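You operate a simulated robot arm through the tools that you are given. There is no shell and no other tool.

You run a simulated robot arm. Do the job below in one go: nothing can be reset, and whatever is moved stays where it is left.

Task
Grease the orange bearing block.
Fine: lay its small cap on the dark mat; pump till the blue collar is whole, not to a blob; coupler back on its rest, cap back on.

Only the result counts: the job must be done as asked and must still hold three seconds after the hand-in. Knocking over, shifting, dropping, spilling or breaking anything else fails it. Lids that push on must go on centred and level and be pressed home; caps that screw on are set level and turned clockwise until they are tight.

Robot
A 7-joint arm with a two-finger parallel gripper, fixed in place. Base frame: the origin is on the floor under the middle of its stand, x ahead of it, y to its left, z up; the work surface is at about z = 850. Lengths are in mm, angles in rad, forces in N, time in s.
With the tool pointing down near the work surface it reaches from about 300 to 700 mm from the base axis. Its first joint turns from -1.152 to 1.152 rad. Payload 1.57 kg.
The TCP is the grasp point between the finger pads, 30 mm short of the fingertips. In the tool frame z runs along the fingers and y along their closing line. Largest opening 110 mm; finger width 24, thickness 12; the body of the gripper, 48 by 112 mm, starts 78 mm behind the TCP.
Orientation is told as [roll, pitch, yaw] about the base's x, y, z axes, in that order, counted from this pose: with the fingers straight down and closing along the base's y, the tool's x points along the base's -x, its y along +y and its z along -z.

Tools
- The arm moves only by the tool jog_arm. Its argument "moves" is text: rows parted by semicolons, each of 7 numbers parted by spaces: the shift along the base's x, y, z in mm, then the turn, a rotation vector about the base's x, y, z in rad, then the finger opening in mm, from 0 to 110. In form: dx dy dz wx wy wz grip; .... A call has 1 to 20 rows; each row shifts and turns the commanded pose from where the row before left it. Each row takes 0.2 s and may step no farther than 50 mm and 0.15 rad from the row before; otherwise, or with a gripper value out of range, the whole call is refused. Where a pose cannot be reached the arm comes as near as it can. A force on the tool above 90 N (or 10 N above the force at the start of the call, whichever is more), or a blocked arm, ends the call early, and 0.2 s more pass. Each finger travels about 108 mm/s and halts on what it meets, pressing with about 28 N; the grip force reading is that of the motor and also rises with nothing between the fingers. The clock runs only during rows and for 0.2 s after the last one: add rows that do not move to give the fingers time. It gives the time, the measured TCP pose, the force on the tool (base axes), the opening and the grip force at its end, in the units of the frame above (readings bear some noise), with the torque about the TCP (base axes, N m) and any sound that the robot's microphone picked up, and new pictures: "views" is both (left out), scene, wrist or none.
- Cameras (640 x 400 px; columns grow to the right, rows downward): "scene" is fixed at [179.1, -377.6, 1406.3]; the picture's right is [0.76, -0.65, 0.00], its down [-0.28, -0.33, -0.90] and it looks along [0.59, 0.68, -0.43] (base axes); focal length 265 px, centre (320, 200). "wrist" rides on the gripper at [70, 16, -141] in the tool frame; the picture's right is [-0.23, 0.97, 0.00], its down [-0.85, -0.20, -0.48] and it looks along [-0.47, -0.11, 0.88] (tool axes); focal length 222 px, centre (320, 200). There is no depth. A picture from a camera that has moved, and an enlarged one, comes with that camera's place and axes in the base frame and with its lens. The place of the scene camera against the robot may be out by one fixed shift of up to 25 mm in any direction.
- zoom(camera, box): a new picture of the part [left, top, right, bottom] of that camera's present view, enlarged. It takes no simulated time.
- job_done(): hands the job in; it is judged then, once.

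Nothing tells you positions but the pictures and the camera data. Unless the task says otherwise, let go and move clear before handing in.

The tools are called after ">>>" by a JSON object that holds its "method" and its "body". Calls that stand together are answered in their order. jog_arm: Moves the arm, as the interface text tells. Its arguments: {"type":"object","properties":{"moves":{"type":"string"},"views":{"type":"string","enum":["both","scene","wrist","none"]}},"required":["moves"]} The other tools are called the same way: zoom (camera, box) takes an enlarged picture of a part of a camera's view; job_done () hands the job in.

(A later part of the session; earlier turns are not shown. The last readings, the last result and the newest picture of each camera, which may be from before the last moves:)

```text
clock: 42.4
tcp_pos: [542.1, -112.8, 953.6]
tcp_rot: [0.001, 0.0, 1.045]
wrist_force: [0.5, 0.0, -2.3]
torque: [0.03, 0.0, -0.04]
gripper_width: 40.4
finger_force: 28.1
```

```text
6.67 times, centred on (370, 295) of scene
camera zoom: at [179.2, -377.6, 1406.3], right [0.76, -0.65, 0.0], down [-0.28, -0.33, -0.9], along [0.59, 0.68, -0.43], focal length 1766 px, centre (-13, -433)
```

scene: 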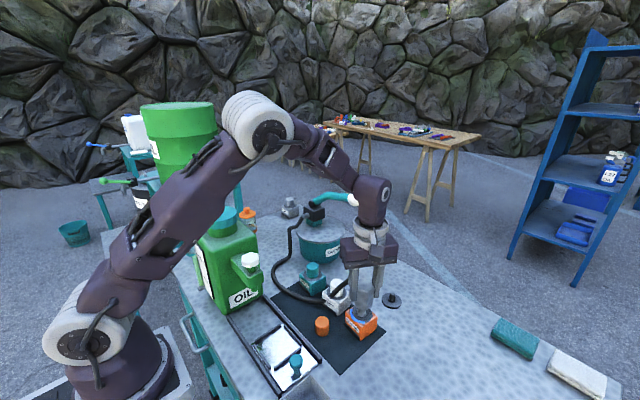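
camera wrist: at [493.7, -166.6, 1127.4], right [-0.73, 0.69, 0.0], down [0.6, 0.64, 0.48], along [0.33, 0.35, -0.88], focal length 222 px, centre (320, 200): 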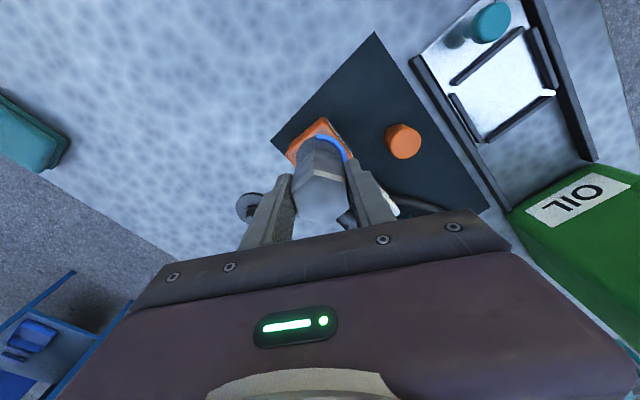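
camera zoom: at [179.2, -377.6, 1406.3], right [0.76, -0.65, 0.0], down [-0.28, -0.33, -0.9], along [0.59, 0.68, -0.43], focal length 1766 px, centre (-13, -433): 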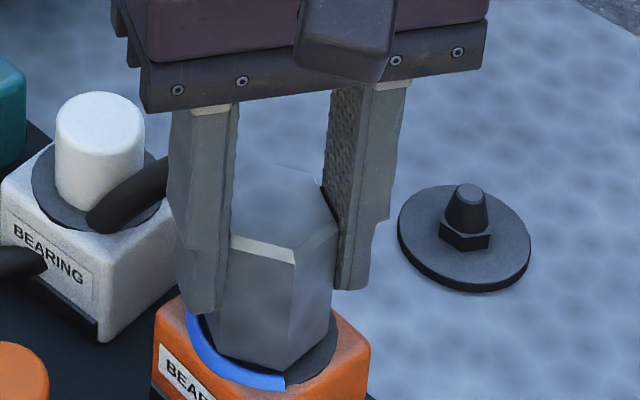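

>>> {"method": "jog_arm", "body": {"moves": "0 0 -1 0 0 0 30; 0 0 0 0 0 0 30", "views": "none"}}

>>> {"method": "jog_arm", "body": {"moves": "0 0 -1 0 0 0 30; 0 0 0 0 0 0 30", "views": "none"}}

>>> {"method": "zoom", "body": {"camera": "scene", "box": [340, 265, 400, 325]}}

```text
clock: 43.0
tcp_pos: [542.4, -112.0, 951.4]
tcp_rot: [0.001, -0.001, 1.044]
wrist_force: [-0.6, 0.4, -2.3]
torque: [0.0, 0.0, -0.01]
gripper_width: 40.7
finger_force: 28.8
```

```text
clock: 43.6
tcp_pos: [540.9, -113.2, 951.4]
tcp_rot: [0.0, 0.0, 1.043]
wrist_force: [0.4, -0.1, -2.3]
torque: [0.01, 0.0, 0.0]
gripper_width: 40.7
finger_force: 28.2
```

```text
6.67 times, centred on (370, 295) of scene
camera zoom: at [179.2, -377.6, 1406.3], right [0.76, -0.65, 0.0], down [-0.28, -0.33, -0.9], along [0.59, 0.68, -0.43], focal length 1766 px, centre (-13, -433)
```

zoom: 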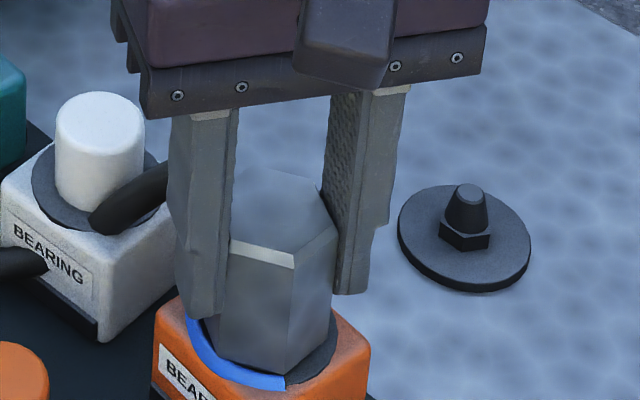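

>>> {"method": "jog_arm", "body": {"moves": "0 0 -1 0 0 0 30; 0 0 0 0 0 0 30", "views": "none"}}

>>> {"method": "jog_arm", "body": {"moves": "0 0 -1 0 0 0 30; 0 0 0 0 0 0 30", "views": "none"}}

>>> {"method": "zoom", "body": {"camera": "scene", "box": [340, 265, 400, 325]}}

>>> {"method": "zoom", "body": {"camera": "wrist", "box": [240, 90, 400, 210]}}

```text
clock: 44.2
tcp_pos: [541.4, -114.3, 948.6]
tcp_rot: [0.001, 0.001, 1.043]
wrist_force: [0.1, 0.6, -1.3]
torque: [0.01, 0.0, -0.02]
gripper_width: 40.5
finger_force: 27.6
```

```text
clock: 44.8
tcp_pos: [542.2, -113.3, 949.1]
tcp_rot: [0.0, 0.0, 1.044]
wrist_force: [-3.3, 0.6, 11.7]
torque: [0.29, 0.14, 0.05]
gripper_width: 40.6
finger_force: 27.9
```

```text
6.67 times, centred on (370, 295) of scene
camera zoom: at [178.9, -377.5, 1406.3], right [0.76, -0.65, 0.0], down [-0.28, -0.33, -0.9], along [0.59, 0.68, -0.43], focal length 1766 px, centre (-13, -433)
```

zoom: 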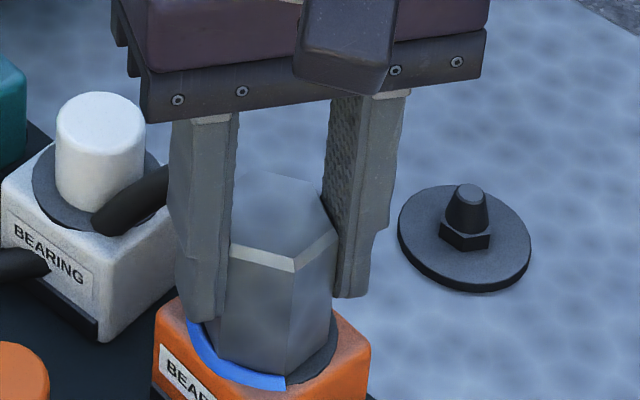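

```text
3.33 times, centred on (320, 150) of wrist
camera zoom: at [492.9, -165.9, 1091.0], right [-0.73, 0.69, 0.0], down [0.6, 0.64, 0.48], along [0.33, 0.35, -0.88], focal length 740 px, centre (320, 367)
```

zoom: 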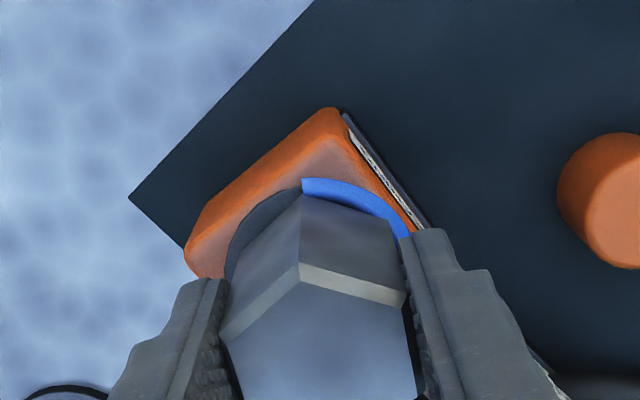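

Contact at z≈948, about where I expect it to seat. I press a little further and listen for a click.

>>> {"method": "jog_arm", "body": {"moves": "0 0 -1 0 0 0 30; 0 0 0 0 0 0 30", "views": "none"}}

>>> {"method": "zoom", "body": {"camera": "scene", "box": [340, 265, 400, 325]}}

```text
clock: 45.4
tcp_pos: [540.9, -113.9, 947.6]
tcp_rot: [-0.001, 0.001, 1.043]
wrist_force: [-3.5, 1.0, 24.3]
torque: [0.13, 0.24, 0.02]
gripper_width: 40.8
finger_force: 27.7
```

```text
6.67 times, centred on (370, 295) of scene
camera zoom: at [178.6, -377.5, 1406.4], right [0.76, -0.65, 0.0], down [-0.28, -0.33, -0.9], along [0.59, 0.68, -0.43], focal length 1766 px, centre (-13, -433)
```

zoom: 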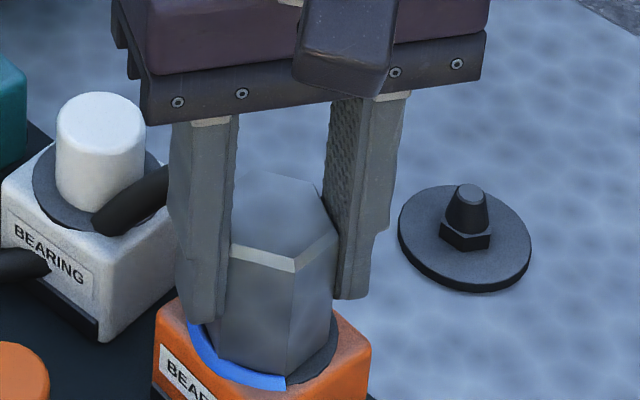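

>>> {"method": "zoom", "body": {"camera": "wrist", "box": [280, 120, 360, 180]}}

>>> {"method": "zoom", "body": {"camera": "scene", "box": [350, 285, 390, 325]}}

```text
6.67 times, centred on (320, 150) of wrist
camera zoom: at [492.8, -165.8, 1090.1], right [-0.73, 0.69, 0.0], down [0.6, 0.64, 0.48], along [0.33, 0.35, -0.88], focal length 1481 px, centre (320, 533)
```

zoom: 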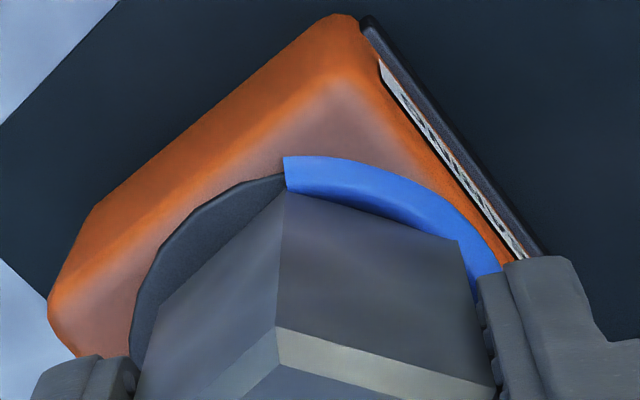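

```text
10.00 times, centred on (370, 305) of scene
camera zoom: at [178.6, -377.5, 1406.4], right [0.76, -0.65, 0.0], down [-0.28, -0.33, -0.9], along [0.59, 0.68, -0.43], focal length 2649 px, centre (-180, -850)
```

zoom: 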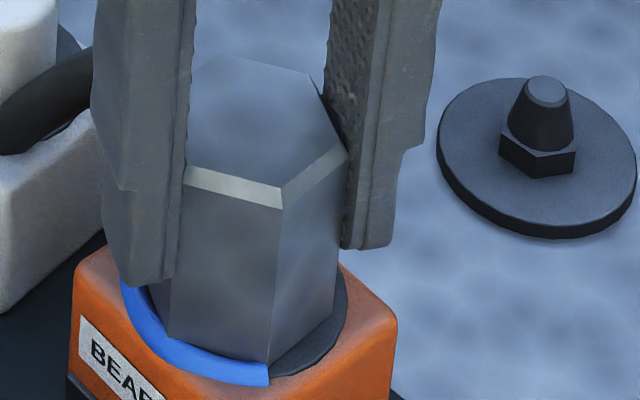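

The contact is rigid and matches the expected seat height, since the ring is about 43 mm above the rest plate. I press slightly more to be sure it is home.

>>> {"method": "jog_arm", "body": {"moves": "0 0 -1 0 0 0 30; 0 0 0 0 0 0 30", "views": "none"}}

>>> {"method": "zoom", "body": {"camera": "scene", "box": [350, 285, 390, 325]}}

>>> {"method": "zoom", "body": {"camera": "wrist", "box": [280, 120, 360, 180]}}

```text
clock: 46.0
tcp_pos: [541.0, -113.6, 946.7]
tcp_rot: [-0.001, 0.001, 1.043]
wrist_force: [0.0, -1.1, 24.0]
torque: [0.08, 0.12, 0.0]
gripper_width: 40.6
finger_force: 27.9
```

```text
10.00 times, centred on (370, 305) of scene
camera zoom: at [178.7, -377.5, 1406.4], right [0.76, -0.65, 0.0], down [-0.28, -0.33, -0.9], along [0.59, 0.68, -0.43], focal length 2649 px, centre (-180, -850)
```

zoom: 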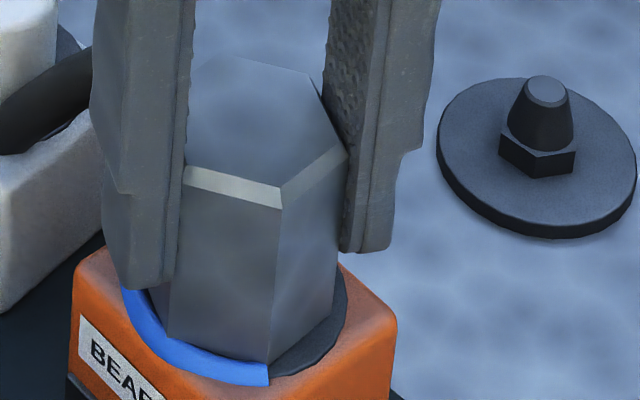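

```text
6.67 times, centred on (320, 150) of wrist
camera zoom: at [492.8, -165.7, 1088.9], right [-0.73, 0.69, 0.0], down [0.6, 0.64, 0.48], along [0.33, 0.35, -0.88], focal length 1481 px, centre (320, 533)
```

zoom: 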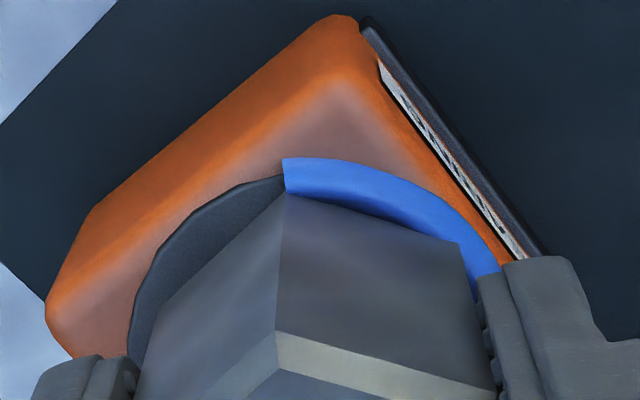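

No further travel: the fingers just slid on the hex at about 24 N, so the coupler is hard on its seat. I unload, open, and back off upward to check that it stays put.

>>> {"method": "jog_arm", "body": {"moves": "0 0 1.5 0 0 0 30; 0 0 0 0 0 0 42; 0 0 0 0 0 0 52; 0 0 0 0 0 0 66; 0 0 0 0 0 0 66; 0 0 0 0 0 0 66"}}

>>> {"method": "zoom", "body": {"camera": "scene", "box": [340, 265, 400, 325]}}

>>> {"method": "zoom", "body": {"camera": "wrist", "box": [240, 90, 400, 210]}}

```text
clock: 47.4
tcp_pos: [541.3, -113.6, 948.1]
tcp_rot: [0.0, -0.001, 1.045]
wrist_force: [0.2, -1.0, 0.2]
torque: [-0.01, 0.01, -0.01]
gripper_width: 65.9
finger_force: 0.2
camera wrist: at [492.7, -165.7, 1090.0], right [-0.73, 0.69, 0.0], down [0.6, 0.64, 0.48], along [0.33, 0.35, -0.88], focal length 222 px, centre (320, 200)
```

scene: 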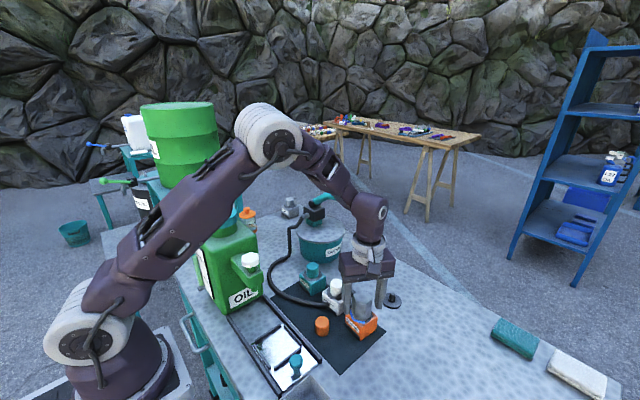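
wrist: 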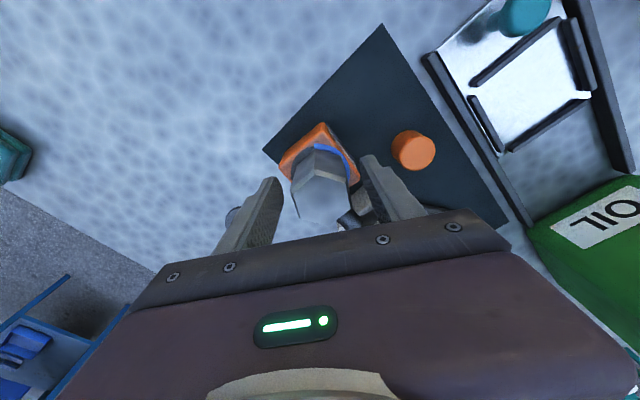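

```text
6.67 times, centred on (370, 295) of scene
camera zoom: at [179.1, -377.6, 1406.3], right [0.76, -0.65, 0.0], down [-0.28, -0.33, -0.9], along [0.59, 0.68, -0.43], focal length 1766 px, centre (-13, -433)
```

zoom: 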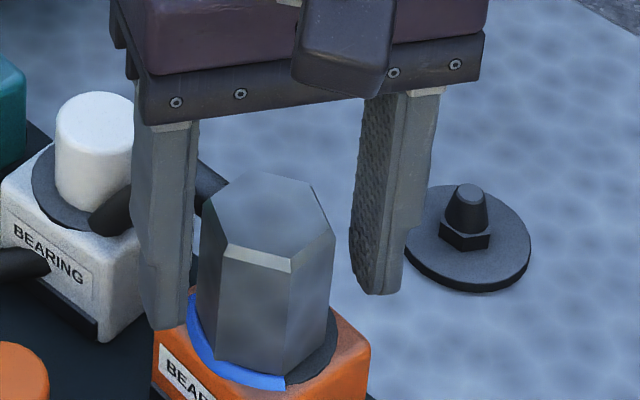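

```text
3.33 times, centred on (320, 150) of wrist
camera zoom: at [492.7, -165.7, 1090.0], right [-0.73, 0.69, 0.0], down [0.6, 0.64, 0.48], along [0.33, 0.35, -0.88], focal length 740 px, centre (320, 367)
```

zoom: 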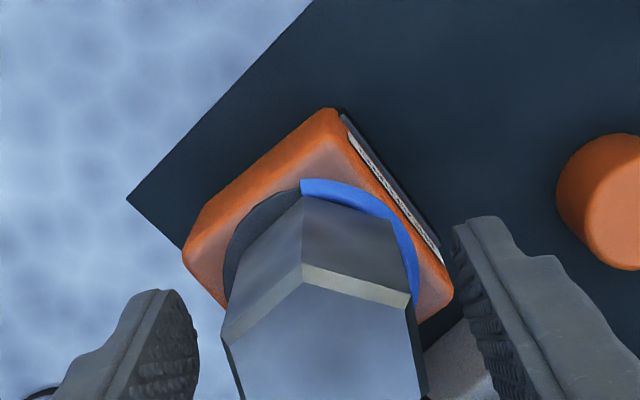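

The coupler stands on the nipple on its own, level. I rise straight up and look at it from above.

>>> {"method": "jog_arm", "body": {"moves": "0 0 30 0 0 0 66; 0 0 40 0 0 0 66; 0 0 40 0 0 0 66; 0 0 0 0 0 0 66; 0 0 0 0 0 0 66"}}

>>> {"method": "zoom", "body": {"camera": "wrist", "box": [260, 80, 380, 170]}}

>>> {"method": "zoom", "body": {"camera": "scene", "box": [320, 260, 400, 340]}}

```text
clock: 48.6
tcp_pos: [542.6, -115.1, 1057.1]
tcp_rot: [0.0, -0.001, 1.044]
wrist_force: [0.2, -0.5, -0.4]
torque: [0.02, 0.01, -0.02]
gripper_width: 66.1
finger_force: 0.1
camera wrist: at [492.9, -166.1, 1199.7], right [-0.73, 0.69, 0.0], down [0.6, 0.64, 0.48], along [0.33, 0.35, -0.88], focal length 222 px, centre (320, 200)
```

scene: 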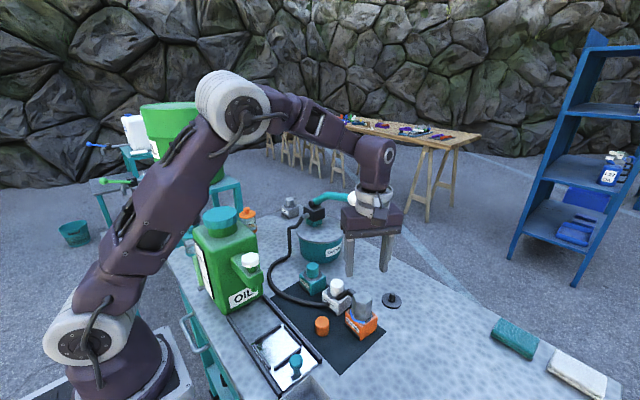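
wrist: 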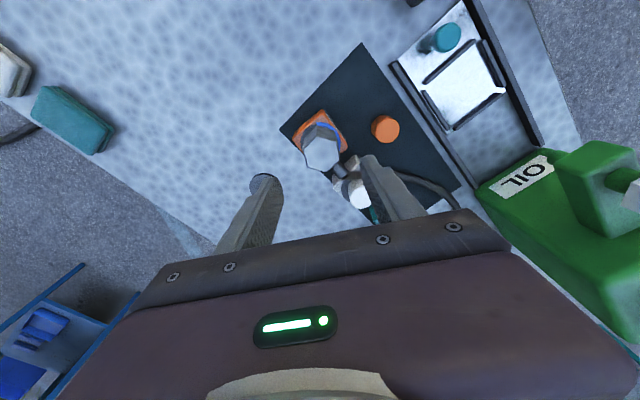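

```text
4.44 times, centred on (320, 125) of wrist
camera zoom: at [492.9, -166.1, 1199.7], right [-0.73, 0.69, 0.0], down [0.6, 0.64, 0.48], along [0.33, 0.35, -0.88], focal length 987 px, centre (320, 533)
```

zoom: 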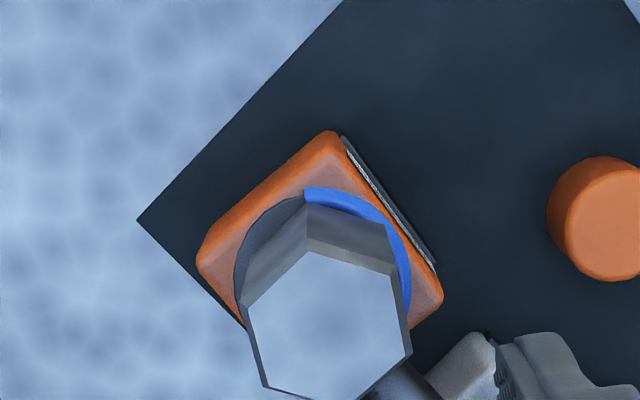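

```text
5.00 times, centred on (360, 300) of scene
camera zoom: at [179.1, -377.6, 1406.3], right [0.76, -0.65, 0.0], down [-0.28, -0.33, -0.9], along [0.59, 0.68, -0.43], focal length 1324 px, centre (120, -300)
```

zoom: 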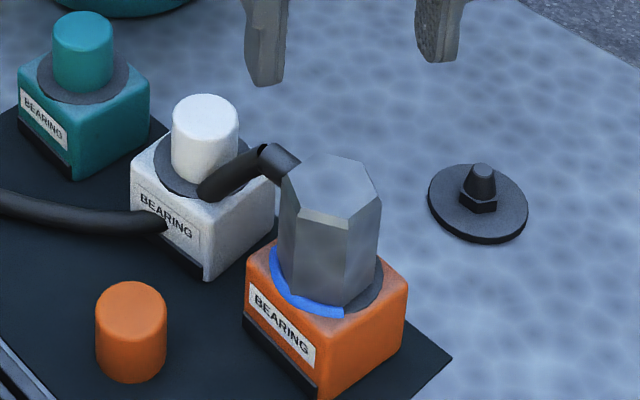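

The coupler sits upright on the orange nipple. Next is the pump lever: I raise the arm, turn the fingers to close along x, and tilt the tool forward for reach while approaching the ball.

>>> {"method": "jog_arm", "body": {"moves": "0 30 40 0 0 0.132 80; 0 30 40 0 0 0.132 80; 10 30 40 0 0 0.132 80; 10 30 20 0 0 0.131 80; 10 10 0 0 -0.13 0 80; 10 10 0 0 -0.13 0 80; 10 10 0 0 -0.13 0 80; 0 0 0 0 0 0 80; 0 0 0 0 0 0 80"}}

```text
refused: row 3 steps farther than a row can; nothing moved
```

>>> {"method": "jog_arm", "body": {"moves": "0 28 40 0 0 0.132 80; 0 28 40 0 0 0.132 80; 5 28 38 0 0 0.132 80; 15 28 22 0 0 0.131 80; 10 14 0 0 -0.13 0 80; 10 10 0 0 -0.13 0 80; 10 10 0 0 -0.13 0 80; 0 0 0 0 0 0 80; 0 0 0 0 0 0 80"}}

```text
clock: 50.6
tcp_pos: [592.1, 33.1, 1197.7]
tcp_rot: [-0.392, 0.0, 1.569]
wrist_force: [-0.3, 0.2, 0.4]
torque: [0.0, 0.01, 0.0]
gripper_width: 80.3
finger_force: 0.1
camera wrist: at [524.0, -36.8, 1323.3], right [-0.9, 0.23, -0.37], down [0.0, 0.86, 0.52], along [0.43, 0.47, -0.77], focal length 222 px, centre (320, 200)
```

scene: 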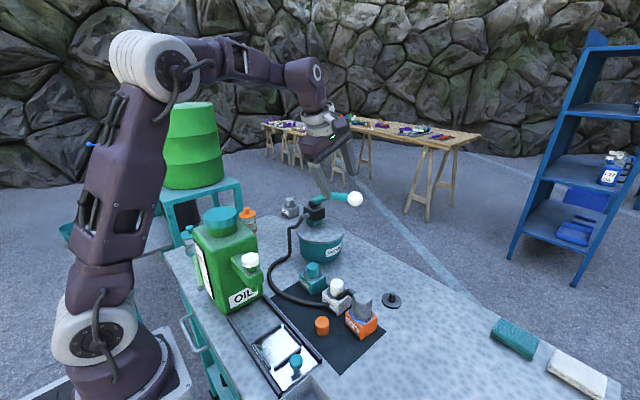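
wrist: 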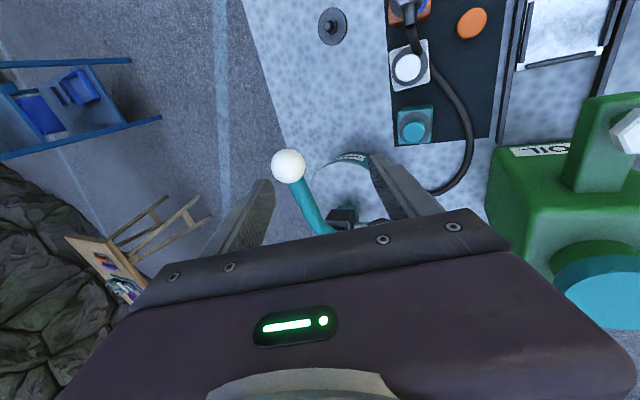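

>>> {"method": "zoom", "body": {"camera": "wrist", "box": [250, 130, 370, 220]}}

>>> {"method": "zoom", "body": {"camera": "scene", "box": [280, 170, 380, 270]}}

```text
4.44 times, centred on (310, 175) of wrist
camera zoom: at [524.0, -36.8, 1323.3], right [-0.9, 0.23, -0.37], down [0.0, 0.86, 0.52], along [0.43, 0.47, -0.77], focal length 987 px, centre (364, 311)
```

zoom: 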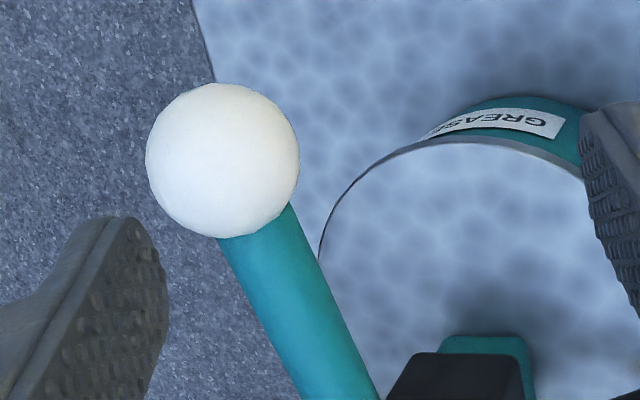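

```text
4.00 times, centred on (330, 220) of scene
camera zoom: at [179.1, -377.6, 1406.3], right [0.76, -0.65, 0.0], down [-0.28, -0.33, -0.9], along [0.59, 0.68, -0.43], focal length 1060 px, centre (280, 120)
```

zoom: 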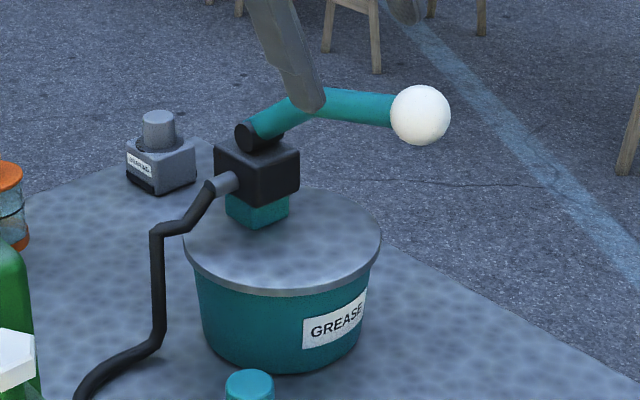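

The ball works out to be centred at about (676, 45.5, 1106.5) with a radius of 21 mm. The lever swings about an x axis near y≈225, z≈1020. I move to a pre-grasp point back along the tool axis.

>>> {"method": "jog_arm", "body": {"moves": "27 6.2 -8.5 0 0 0 80; 27 6.2 -8.5 0 0 0 80; 0 0 0 0 0 0 80; 0 0 0 0 0 0 80"}}

>>> {"method": "zoom", "body": {"camera": "wrist", "box": [240, 110, 400, 230]}}

```text
clock: 51.6
tcp_pos: [646.2, 44.7, 1179.9]
tcp_rot: [-0.392, 0.002, 1.571]
wrist_force: [1.0, -0.2, 0.0]
torque: [-0.01, -0.01, -0.02]
gripper_width: 80.2
finger_force: 0.0
camera wrist: at [577.7, -24.3, 1306.4], right [-0.9, 0.23, -0.37], down [0.0, 0.86, 0.52], along [0.43, 0.47, -0.77], focal length 222 px, centre (320, 200)
```

scene: 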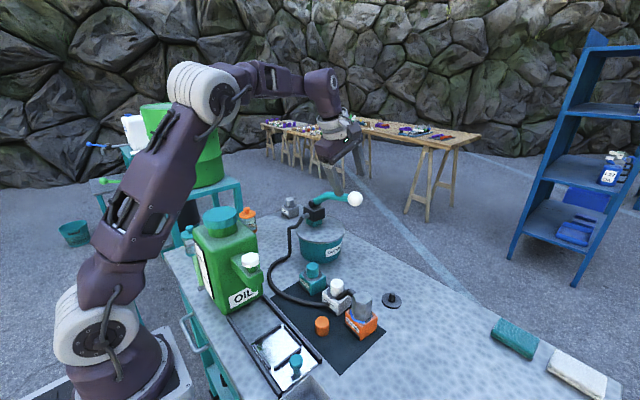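
wrist: 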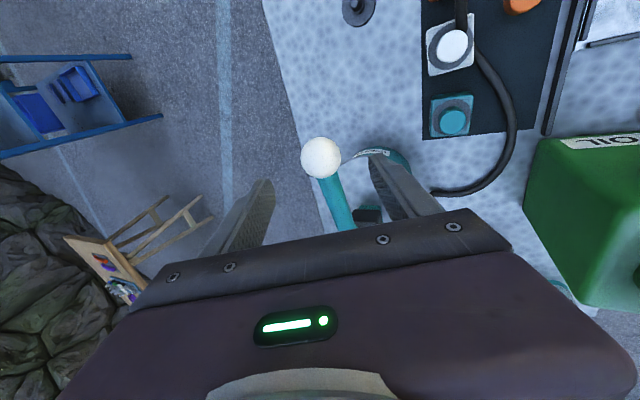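

```text
3.33 times, centred on (320, 170) of wrist
camera zoom: at [577.7, -24.3, 1306.4], right [-0.9, 0.23, -0.37], down [0.0, 0.86, 0.52], along [0.43, 0.47, -0.77], focal length 740 px, centre (320, 300)
```

zoom: 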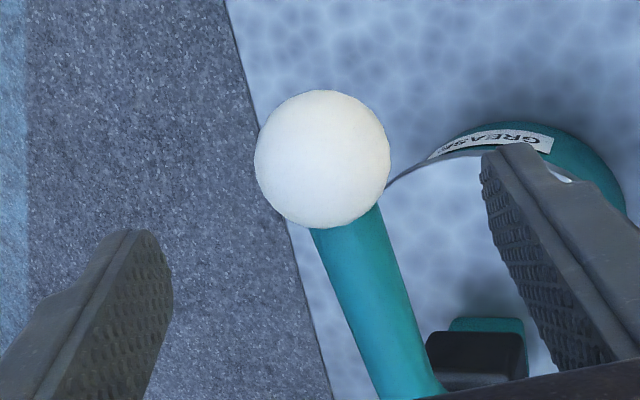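

>>> {"method": "jog_arm", "body": {"moves": "9.9 0 -24.1 0 0 0 80; 9.9 0 -24.1 0 0 0 80; 0 0 0 0 0 0 80; 0 0 0 0 0 0 80"}}

>>> {"method": "zoom", "body": {"camera": "wrist", "box": [240, 110, 400, 230]}}

>>> {"method": "zoom", "body": {"camera": "scene", "box": [300, 130, 400, 230]}}

```text
clock: 52.6
tcp_pos: [665.6, 44.8, 1132.1]
tcp_rot: [-0.39, -0.001, 1.571]
wrist_force: [0.2, 0.1, -0.3]
torque: [-0.03, 0.02, 0.0]
gripper_width: 80.2
finger_force: 0.1
camera wrist: at [596.7, -25.0, 1257.7], right [-0.9, 0.23, -0.37], down [0.0, 0.86, 0.52], along [0.43, 0.47, -0.77], focal length 222 px, centre (320, 200)
```

scene: 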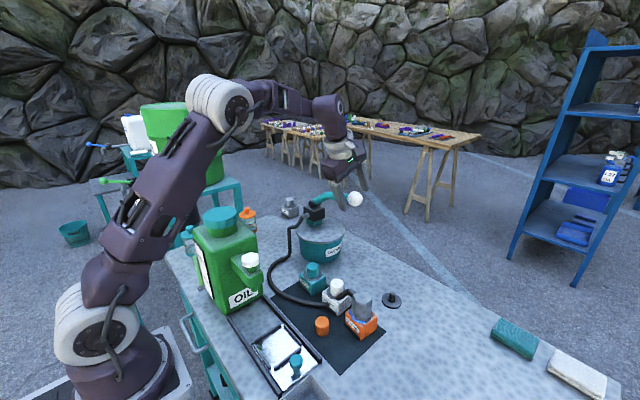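
wrist: 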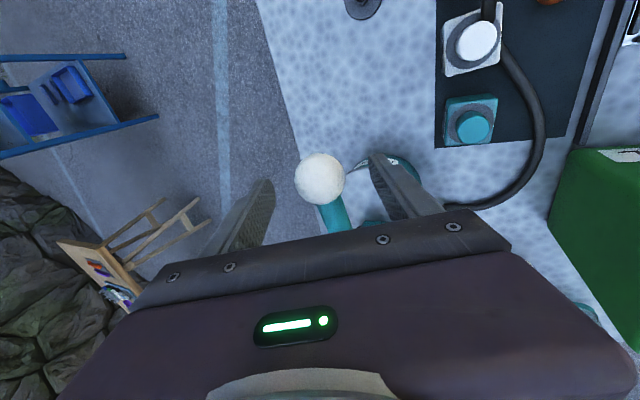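

```text
3.33 times, centred on (320, 170) of wrist
camera zoom: at [596.7, -25.0, 1257.7], right [-0.9, 0.23, -0.37], down [0.0, 0.86, 0.52], along [0.43, 0.47, -0.77], focal length 740 px, centre (320, 300)
```

zoom: 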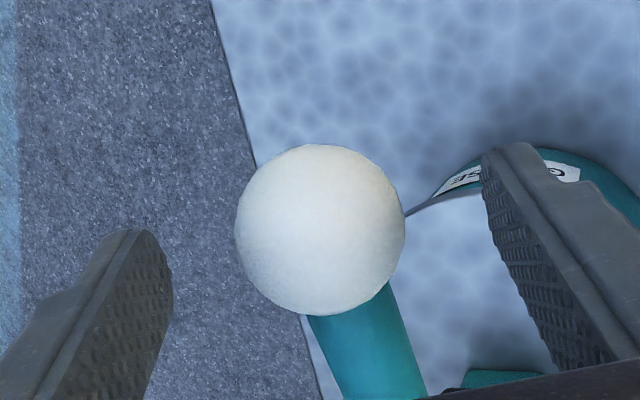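

```text
4.00 times, centred on (350, 180) of scene
camera zoom: at [179.1, -377.6, 1406.3], right [0.76, -0.65, 0.0], down [-0.28, -0.33, -0.9], along [0.59, 0.68, -0.43], focal length 1060 px, centre (200, 280)
```

zoom: 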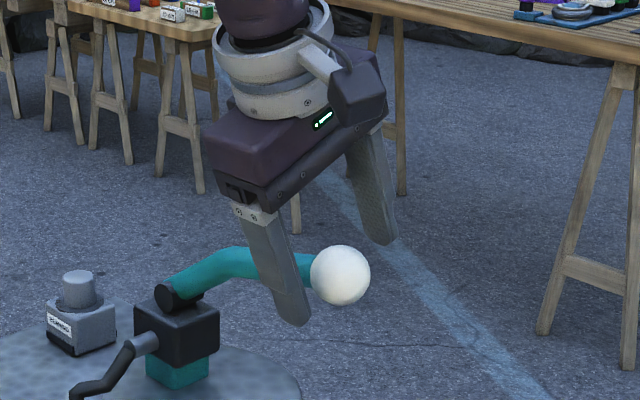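

>>> {"method": "jog_arm", "body": {"moves": "9.6 -0.3 -23 0 0 0 80; 0 0 0 0 0 0 80; 0 0 0 0 0 0 60; 0 0 0 0 0 0 45; 0 0 0 0 0 0 35; 0 0 0 0 0 0 35"}}

>>> {"method": "zoom", "body": {"camera": "wrist", "box": [240, 110, 400, 230]}}

>>> {"method": "zoom", "body": {"camera": "scene", "box": [300, 130, 400, 230]}}

```text
clock: 54.0
tcp_pos: [676.1, 44.9, 1109.8]
tcp_rot: [-0.387, -0.001, 1.572]
wrist_force: [-5.2, -0.2, -1.6]
torque: [-0.09, 0.02, -0.02]
gripper_width: 41.0
finger_force: 45.2
camera wrist: at [606.3, -25.5, 1235.0], right [-0.9, 0.23, -0.37], down [0.0, 0.86, 0.52], along [0.43, 0.47, -0.77], focal length 222 px, centre (320, 200)
```

scene: 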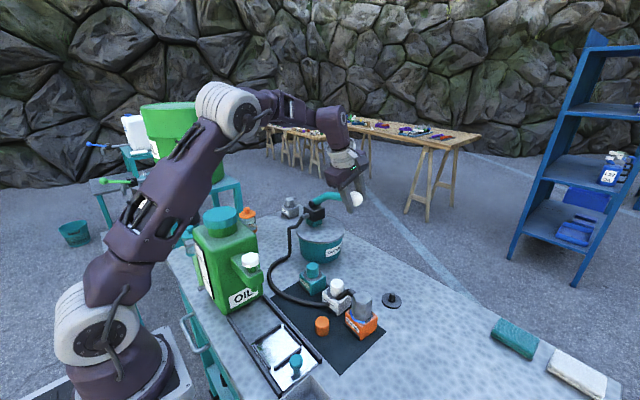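
wrist: 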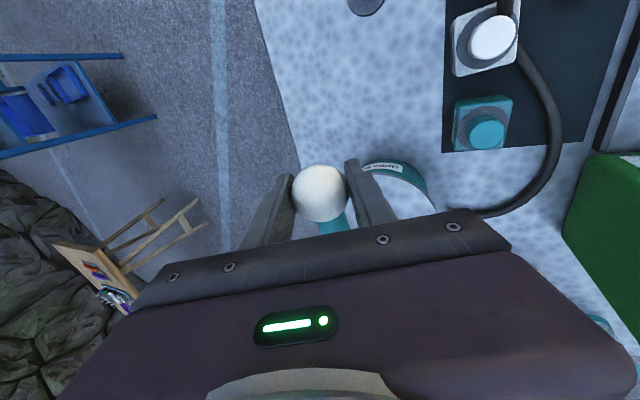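

```text
3.33 times, centred on (320, 170) of wrist
camera zoom: at [606.3, -25.5, 1235.0], right [-0.9, 0.23, -0.37], down [0.0, 0.86, 0.52], along [0.43, 0.47, -0.77], focal length 740 px, centre (320, 300)
```

zoom: 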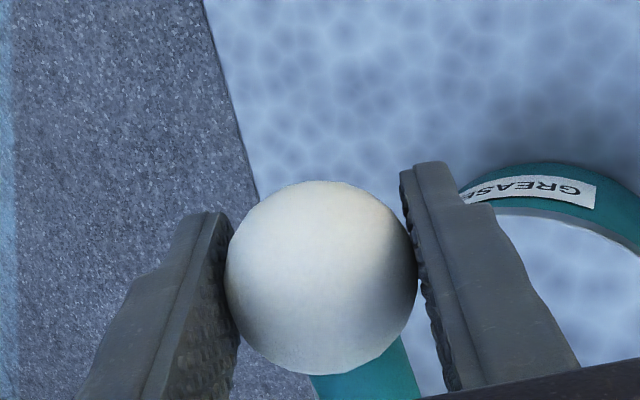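

```text
4.00 times, centred on (350, 180) of scene
camera zoom: at [179.0, -377.6, 1406.3], right [0.76, -0.65, 0.0], down [-0.28, -0.33, -0.9], along [0.59, 0.68, -0.43], focal length 1060 px, centre (200, 280)
```

zoom: 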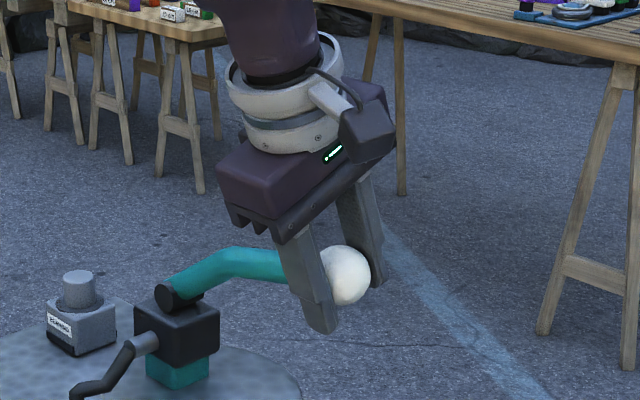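

I have the ball, at 41 mm. I ease off the small side load, then try the first few millimetres of the down-stroke along the lever's arc.

>>> {"method": "jog_arm", "body": {"moves": "-0.7 0 -0.3 0 0 0 35; 0 0 0 0 0 0 35; 0 -1.7 -3.7 0 0 0 35; 0 -1.7 -3.7 0 0 0 35; 0 0 0 0 0 0 35", "views": "none"}}

>>> {"method": "zoom", "body": {"camera": "scene", "box": [300, 130, 400, 230]}}

>>> {"method": "zoom", "body": {"camera": "wrist", "box": [240, 110, 400, 230]}}

>>> {"method": "zoom", "body": {"camera": "scene", "box": [330, 280, 390, 340]}}

```text
clock: 55.2
tcp_pos: [674.4, 40.9, 1100.8]
tcp_rot: [-0.391, -0.001, 1.571]
wrist_force: [-0.8, 2.0, 8.0]
torque: [1.28, -0.21, 0.27]
gripper_width: 41.0
finger_force: 45.2
```

```text
4.00 times, centred on (350, 180) of scene
camera zoom: at [178.9, -377.6, 1406.3], right [0.76, -0.65, 0.0], down [-0.28, -0.33, -0.9], along [0.59, 0.68, -0.43], focal length 1060 px, centre (200, 280)
```

zoom: 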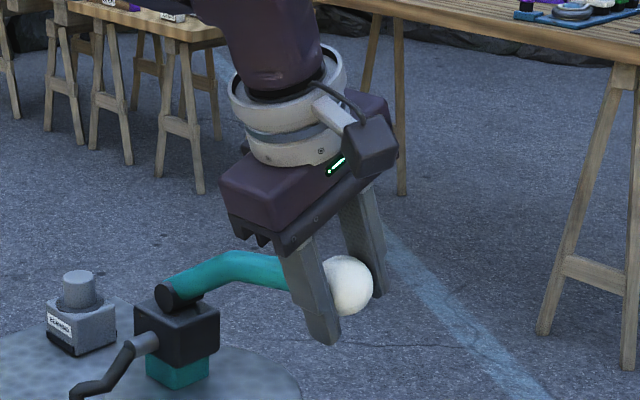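

```text
3.33 times, centred on (320, 170) of wrist
camera zoom: at [606.0, -28.5, 1227.7], right [-0.9, 0.23, -0.37], down [0.0, 0.85, 0.52], along [0.44, 0.47, -0.77], focal length 740 px, centre (320, 300)
```

zoom: 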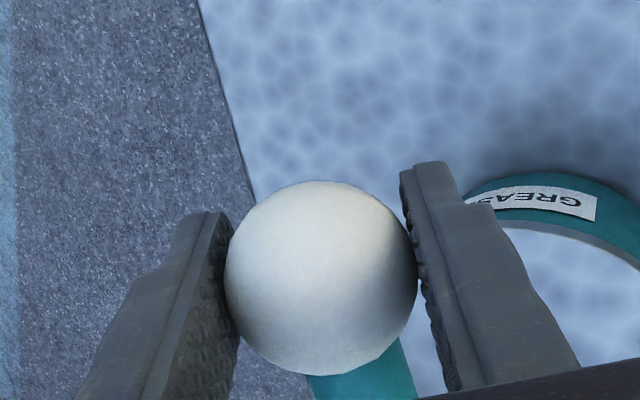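

```text
6.67 times, centred on (360, 310) of scene
camera zoom: at [178.9, -377.6, 1406.3], right [0.76, -0.65, 0.0], down [-0.28, -0.33, -0.9], along [0.59, 0.68, -0.43], focal length 1766 px, centre (53, -533)
```

zoom: 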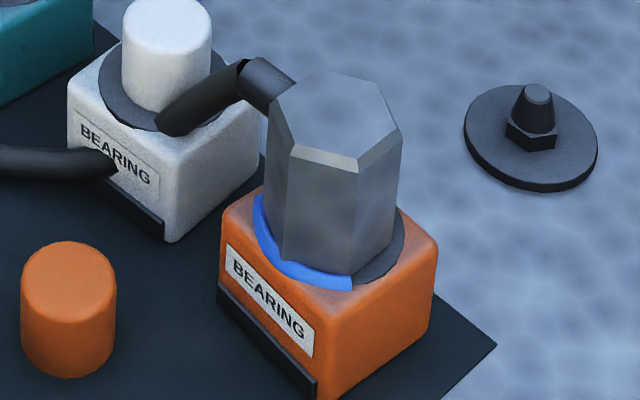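

The lever follows smoothly at about 8 N. I continue the stroke along the arc, turning the tool with the lever.

>>> {"method": "jog_arm", "body": {"moves": "0 -3.76 -9.26 0.06 0 0 35; 0 -3.28 -9.44 0.06 0 0 35; 0 -2.82 -9.6 0.06 0 0 35; 0 0 0 0 0 0 35", "views": "none"}}

>>> {"method": "zoom", "body": {"camera": "scene", "box": [300, 150, 400, 250]}}

>>> {"method": "zoom", "body": {"camera": "scene", "box": [330, 280, 390, 340]}}

```text
clock: 56.2
tcp_pos: [674.5, 32.5, 1073.4]
tcp_rot: [-0.392, -0.183, 1.573]
wrist_force: [11.5, 10.5, -4.9]
torque: [-0.9, 0.06, 0.02]
gripper_width: 41.3
finger_force: 45.4
```

```text
4.00 times, centred on (350, 200) of scene
camera zoom: at [179.6, -377.2, 1406.3], right [0.76, -0.65, 0.0], down [-0.28, -0.33, -0.9], along [0.59, 0.68, -0.43], focal length 1060 px, centre (200, 200)
```

zoom: 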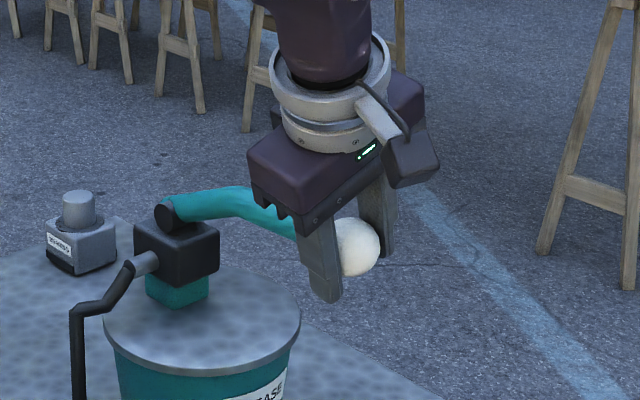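

```text
6.67 times, centred on (360, 310) of scene
camera zoom: at [179.6, -377.2, 1406.3], right [0.76, -0.65, 0.0], down [-0.28, -0.33, -0.9], along [0.59, 0.68, -0.43], focal length 1766 px, centre (53, -533)
```

zoom: 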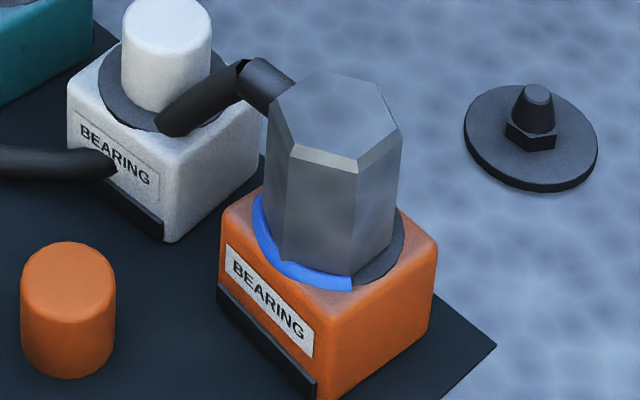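

>>> {"method": "jog_arm", "body": {"moves": "1.5 1.5 -0.5 -0.02 0 0 35; 0 0 0 0 0 0 35", "views": "none"}}

```text
clock: 56.8
tcp_pos: [674.7, 32.8, 1073.5]
tcp_rot: [-0.386, -0.161, 1.568]
wrist_force: [-14.7, 0.3, 9.8]
torque: [1.23, -0.01, 0.07]
gripper_width: 41.3
finger_force: 44.9
```

>>> {"method": "jog_arm", "body": {"moves": "-0.9 0 0 0 0 0 35; 0 -1.9 -9.82 0.05 0 0 35; 0 0 0 0 0 0 35", "views": "none"}}

>>> {"method": "zoom", "body": {"camera": "scene", "box": [330, 280, 390, 340]}}

```text
clock: 57.6
tcp_pos: [674.8, 30.5, 1062.4]
tcp_rot: [-0.39, -0.209, 1.571]
wrist_force: [-11.6, -2.9, 7.3]
torque: [0.7, -0.22, 0.16]
gripper_width: 41.2
finger_force: 44.8
```

```text
6.67 times, centred on (360, 310) of scene
camera zoom: at [178.6, -377.7, 1406.3], right [0.76, -0.65, 0.0], down [-0.28, -0.32, -0.9], along [0.59, 0.68, -0.43], focal length 1766 px, centre (53, -533)
```

zoom: 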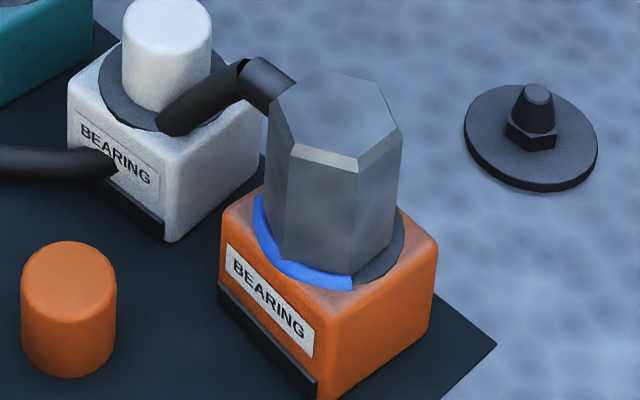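

>>> {"method": "jog_arm", "body": {"moves": "-0.5 -1.2 -9.9 0.05 0 0 35; 0 -0.8 -9.96 0.05 0 0 35; 0 0 0 0 0 0 35", "views": "none"}}

>>> {"method": "zoom", "body": {"camera": "scene", "box": [330, 280, 390, 340]}}

>>> {"method": "zoom", "body": {"camera": "scene", "box": [280, 160, 380, 260]}}

```text
clock: 58.4
tcp_pos: [674.2, 27.0, 1043.5]
tcp_rot: [-0.393, -0.308, 1.57]
wrist_force: [-8.1, -10.8, 6.7]
torque: [0.6, -0.24, 0.06]
gripper_width: 41.4
finger_force: 45.0
```

```text
6.67 times, centred on (360, 310) of scene
camera zoom: at [178.7, -377.9, 1406.2], right [0.76, -0.65, 0.0], down [-0.28, -0.32, -0.9], along [0.59, 0.68, -0.43], focal length 1766 px, centre (53, -533)
```

zoom: 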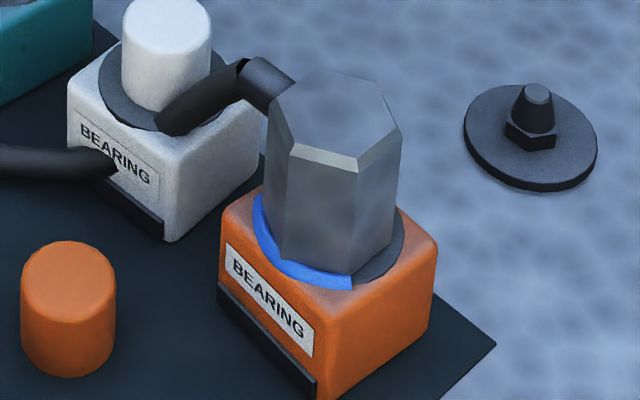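

```text
4.00 times, centred on (330, 210) of scene
camera zoom: at [178.7, -377.9, 1406.2], right [0.76, -0.65, 0.0], down [-0.28, -0.32, -0.9], along [0.59, 0.68, -0.43], focal length 1060 px, centre (280, 160)
```

zoom: 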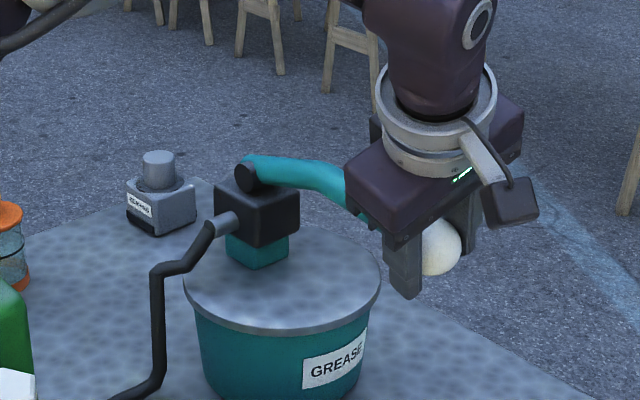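

>>> {"method": "zoom", "body": {"camera": "wrist", "box": [240, 110, 400, 230]}}

```text
3.33 times, centred on (320, 170) of wrist
camera zoom: at [606.0, -76.5, 1142.1], right [-0.9, 0.33, -0.28], down [0.0, 0.66, 0.75], along [0.44, 0.68, -0.59], focal length 740 px, centre (320, 300)
```

zoom: 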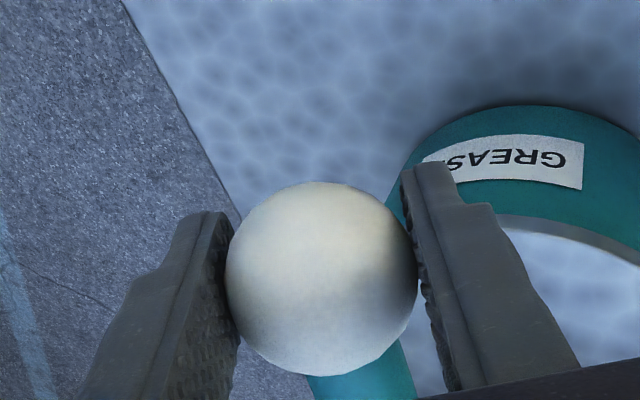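

>>> {"method": "jog_arm", "body": {"moves": "-0.3 -1.7 -10.5 0.055 0 0 35; 0 0 0 0 0 0 35", "views": "none"}}

>>> {"method": "zoom", "body": {"camera": "scene", "box": [330, 280, 390, 340]}}

```text
clock: 59.0
tcp_pos: [674.2, 28.2, 1034.2]
tcp_rot: [-0.391, -0.365, 1.573]
wrist_force: [2.0, -4.8, 0.7]
torque: [-0.67, 0.21, -0.34]
gripper_width: 41.4
finger_force: 45.2
```

```text
6.67 times, centred on (360, 310) of scene
camera zoom: at [179.2, -377.7, 1406.2], right [0.76, -0.65, 0.0], down [-0.28, -0.32, -0.9], along [0.59, 0.68, -0.43], focal length 1766 px, centre (53, -533)
```

zoom: 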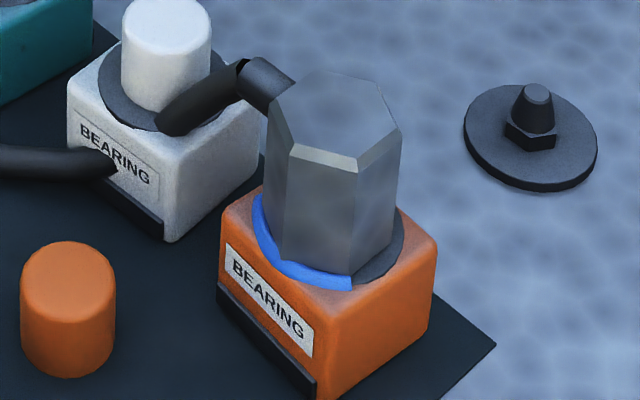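

>>> {"method": "jog_arm", "body": {"moves": "0 -0.8 -10.5 0.04 0 0 35; 0 0 0 0 0 0 35", "views": "none"}}

>>> {"method": "zoom", "body": {"camera": "scene", "box": [330, 280, 390, 340]}}

>>> {"method": "zoom", "body": {"camera": "scene", "box": [280, 160, 380, 260]}}

```text
clock: 59.6
tcp_pos: [674.7, 28.0, 1024.2]
tcp_rot: [-0.394, -0.408, 1.573]
wrist_force: [0.8, 0.9, 11.5]
torque: [1.24, -0.17, 0.09]
gripper_width: 41.4
finger_force: 44.7
```

```text
6.67 times, centred on (360, 310) of scene
camera zoom: at [178.9, -377.6, 1406.3], right [0.76, -0.65, 0.0], down [-0.28, -0.32, -0.9], along [0.59, 0.68, -0.43], focal length 1766 px, centre (53, -533)
```

zoom: 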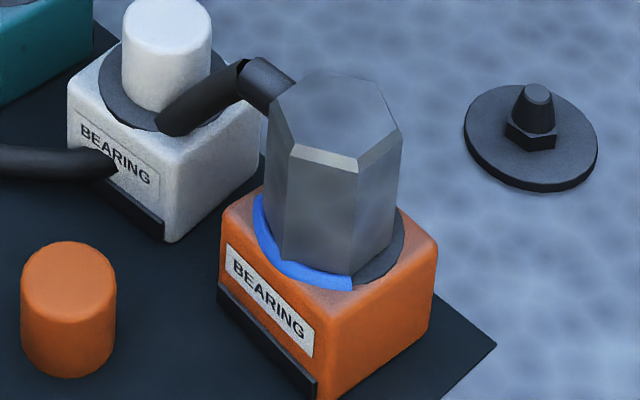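

```text
4.00 times, centred on (330, 210) of scene
camera zoom: at [178.9, -377.6, 1406.3], right [0.76, -0.65, 0.0], down [-0.28, -0.32, -0.9], along [0.59, 0.68, -0.43], focal length 1060 px, centre (280, 160)
```

zoom: 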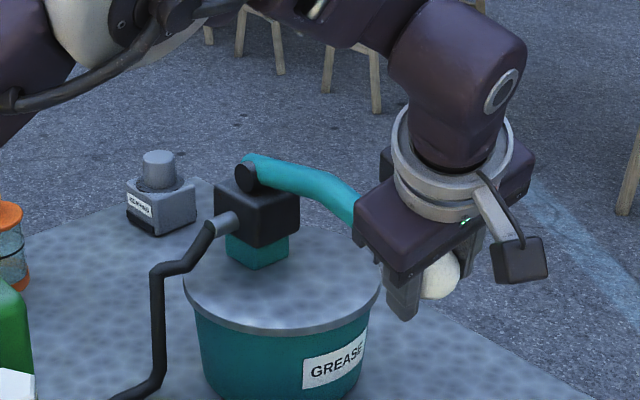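

>>> {"method": "jog_arm", "body": {"moves": "0 0 -8 0.05 0 0 35; 0 0 0 0 0 0 35", "views": "none"}}

>>> {"method": "zoom", "body": {"camera": "scene", "box": [330, 280, 390, 340]}}

>>> {"method": "zoom", "body": {"camera": "wrist", "box": [240, 110, 400, 230]}}

```text
clock: 60.2
tcp_pos: [674.7, 26.8, 1015.2]
tcp_rot: [-0.394, -0.455, 1.574]
wrist_force: [15.3, 15.9, -0.1]
torque: [-1.11, 0.11, -0.2]
gripper_width: 41.2
finger_force: 45.1
```

```text
6.67 times, centred on (360, 310) of scene
camera zoom: at [179.6, -377.1, 1406.4], right [0.76, -0.65, 0.0], down [-0.28, -0.33, -0.9], along [0.59, 0.68, -0.43], focal length 1766 px, centre (53, -533)
```

zoom: 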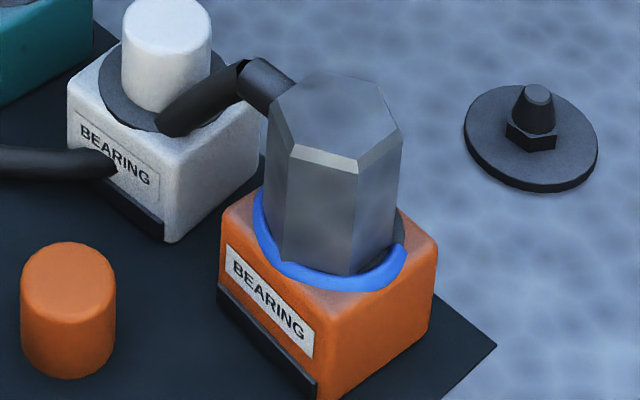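

```text
3.33 times, centred on (320, 170) of wrist
camera zoom: at [606.4, -89.5, 1096.6], right [-0.9, 0.36, -0.23], down [0.0, 0.54, 0.84], along [0.43, 0.76, -0.49], focal length 740 px, centre (320, 300)
```

zoom: 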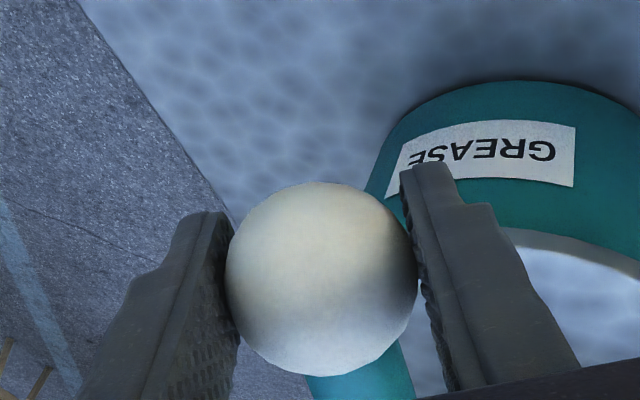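

The first full stroke registered and the blue collar grew. I look closely before the next one.

>>> {"method": "zoom", "body": {"camera": "scene", "box": [345, 290, 385, 330]}}

```text
10.00 times, centred on (365, 310) of scene
camera zoom: at [179.6, -377.1, 1406.4], right [0.76, -0.65, 0.0], down [-0.28, -0.33, -0.9], along [0.59, 0.68, -0.43], focal length 2649 px, centre (-130, -900)
```

zoom: 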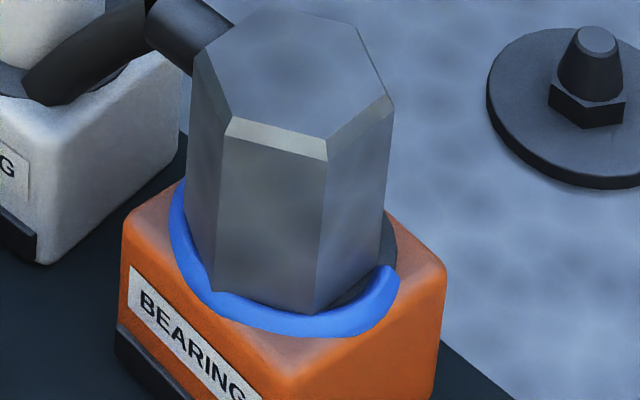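

The collar went from about 1/3 to about 2/3 in one stroke, so one more should make it whole. I raise the lever back up along the arc.

>>> {"method": "jog_arm", "body": {"moves": "0.4 0.8 10.65 -0.05 0 0 35; 0 0.39 10.64 -0.05 0 0 35; 0 0.93 10.61 -0.05 0 0 35; 0 0 0 0 0 0 35", "views": "none"}}

>>> {"method": "zoom", "body": {"camera": "scene", "box": [330, 280, 390, 340]}}

```text
clock: 61.2
tcp_pos: [674.7, 27.5, 1043.9]
tcp_rot: [-0.388, -0.301, 1.571]
wrist_force: [5.4, 3.9, -2.8]
torque: [-1.18, 0.19, -0.08]
gripper_width: 41.1
finger_force: 45.5
```

```text
6.67 times, centred on (360, 310) of scene
camera zoom: at [179.4, -377.4, 1406.3], right [0.76, -0.65, 0.0], down [-0.28, -0.33, -0.9], along [0.59, 0.68, -0.43], focal length 1766 px, centre (53, -533)
```

zoom: 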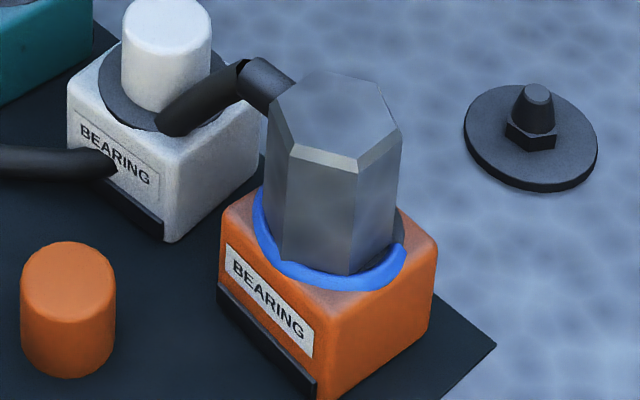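

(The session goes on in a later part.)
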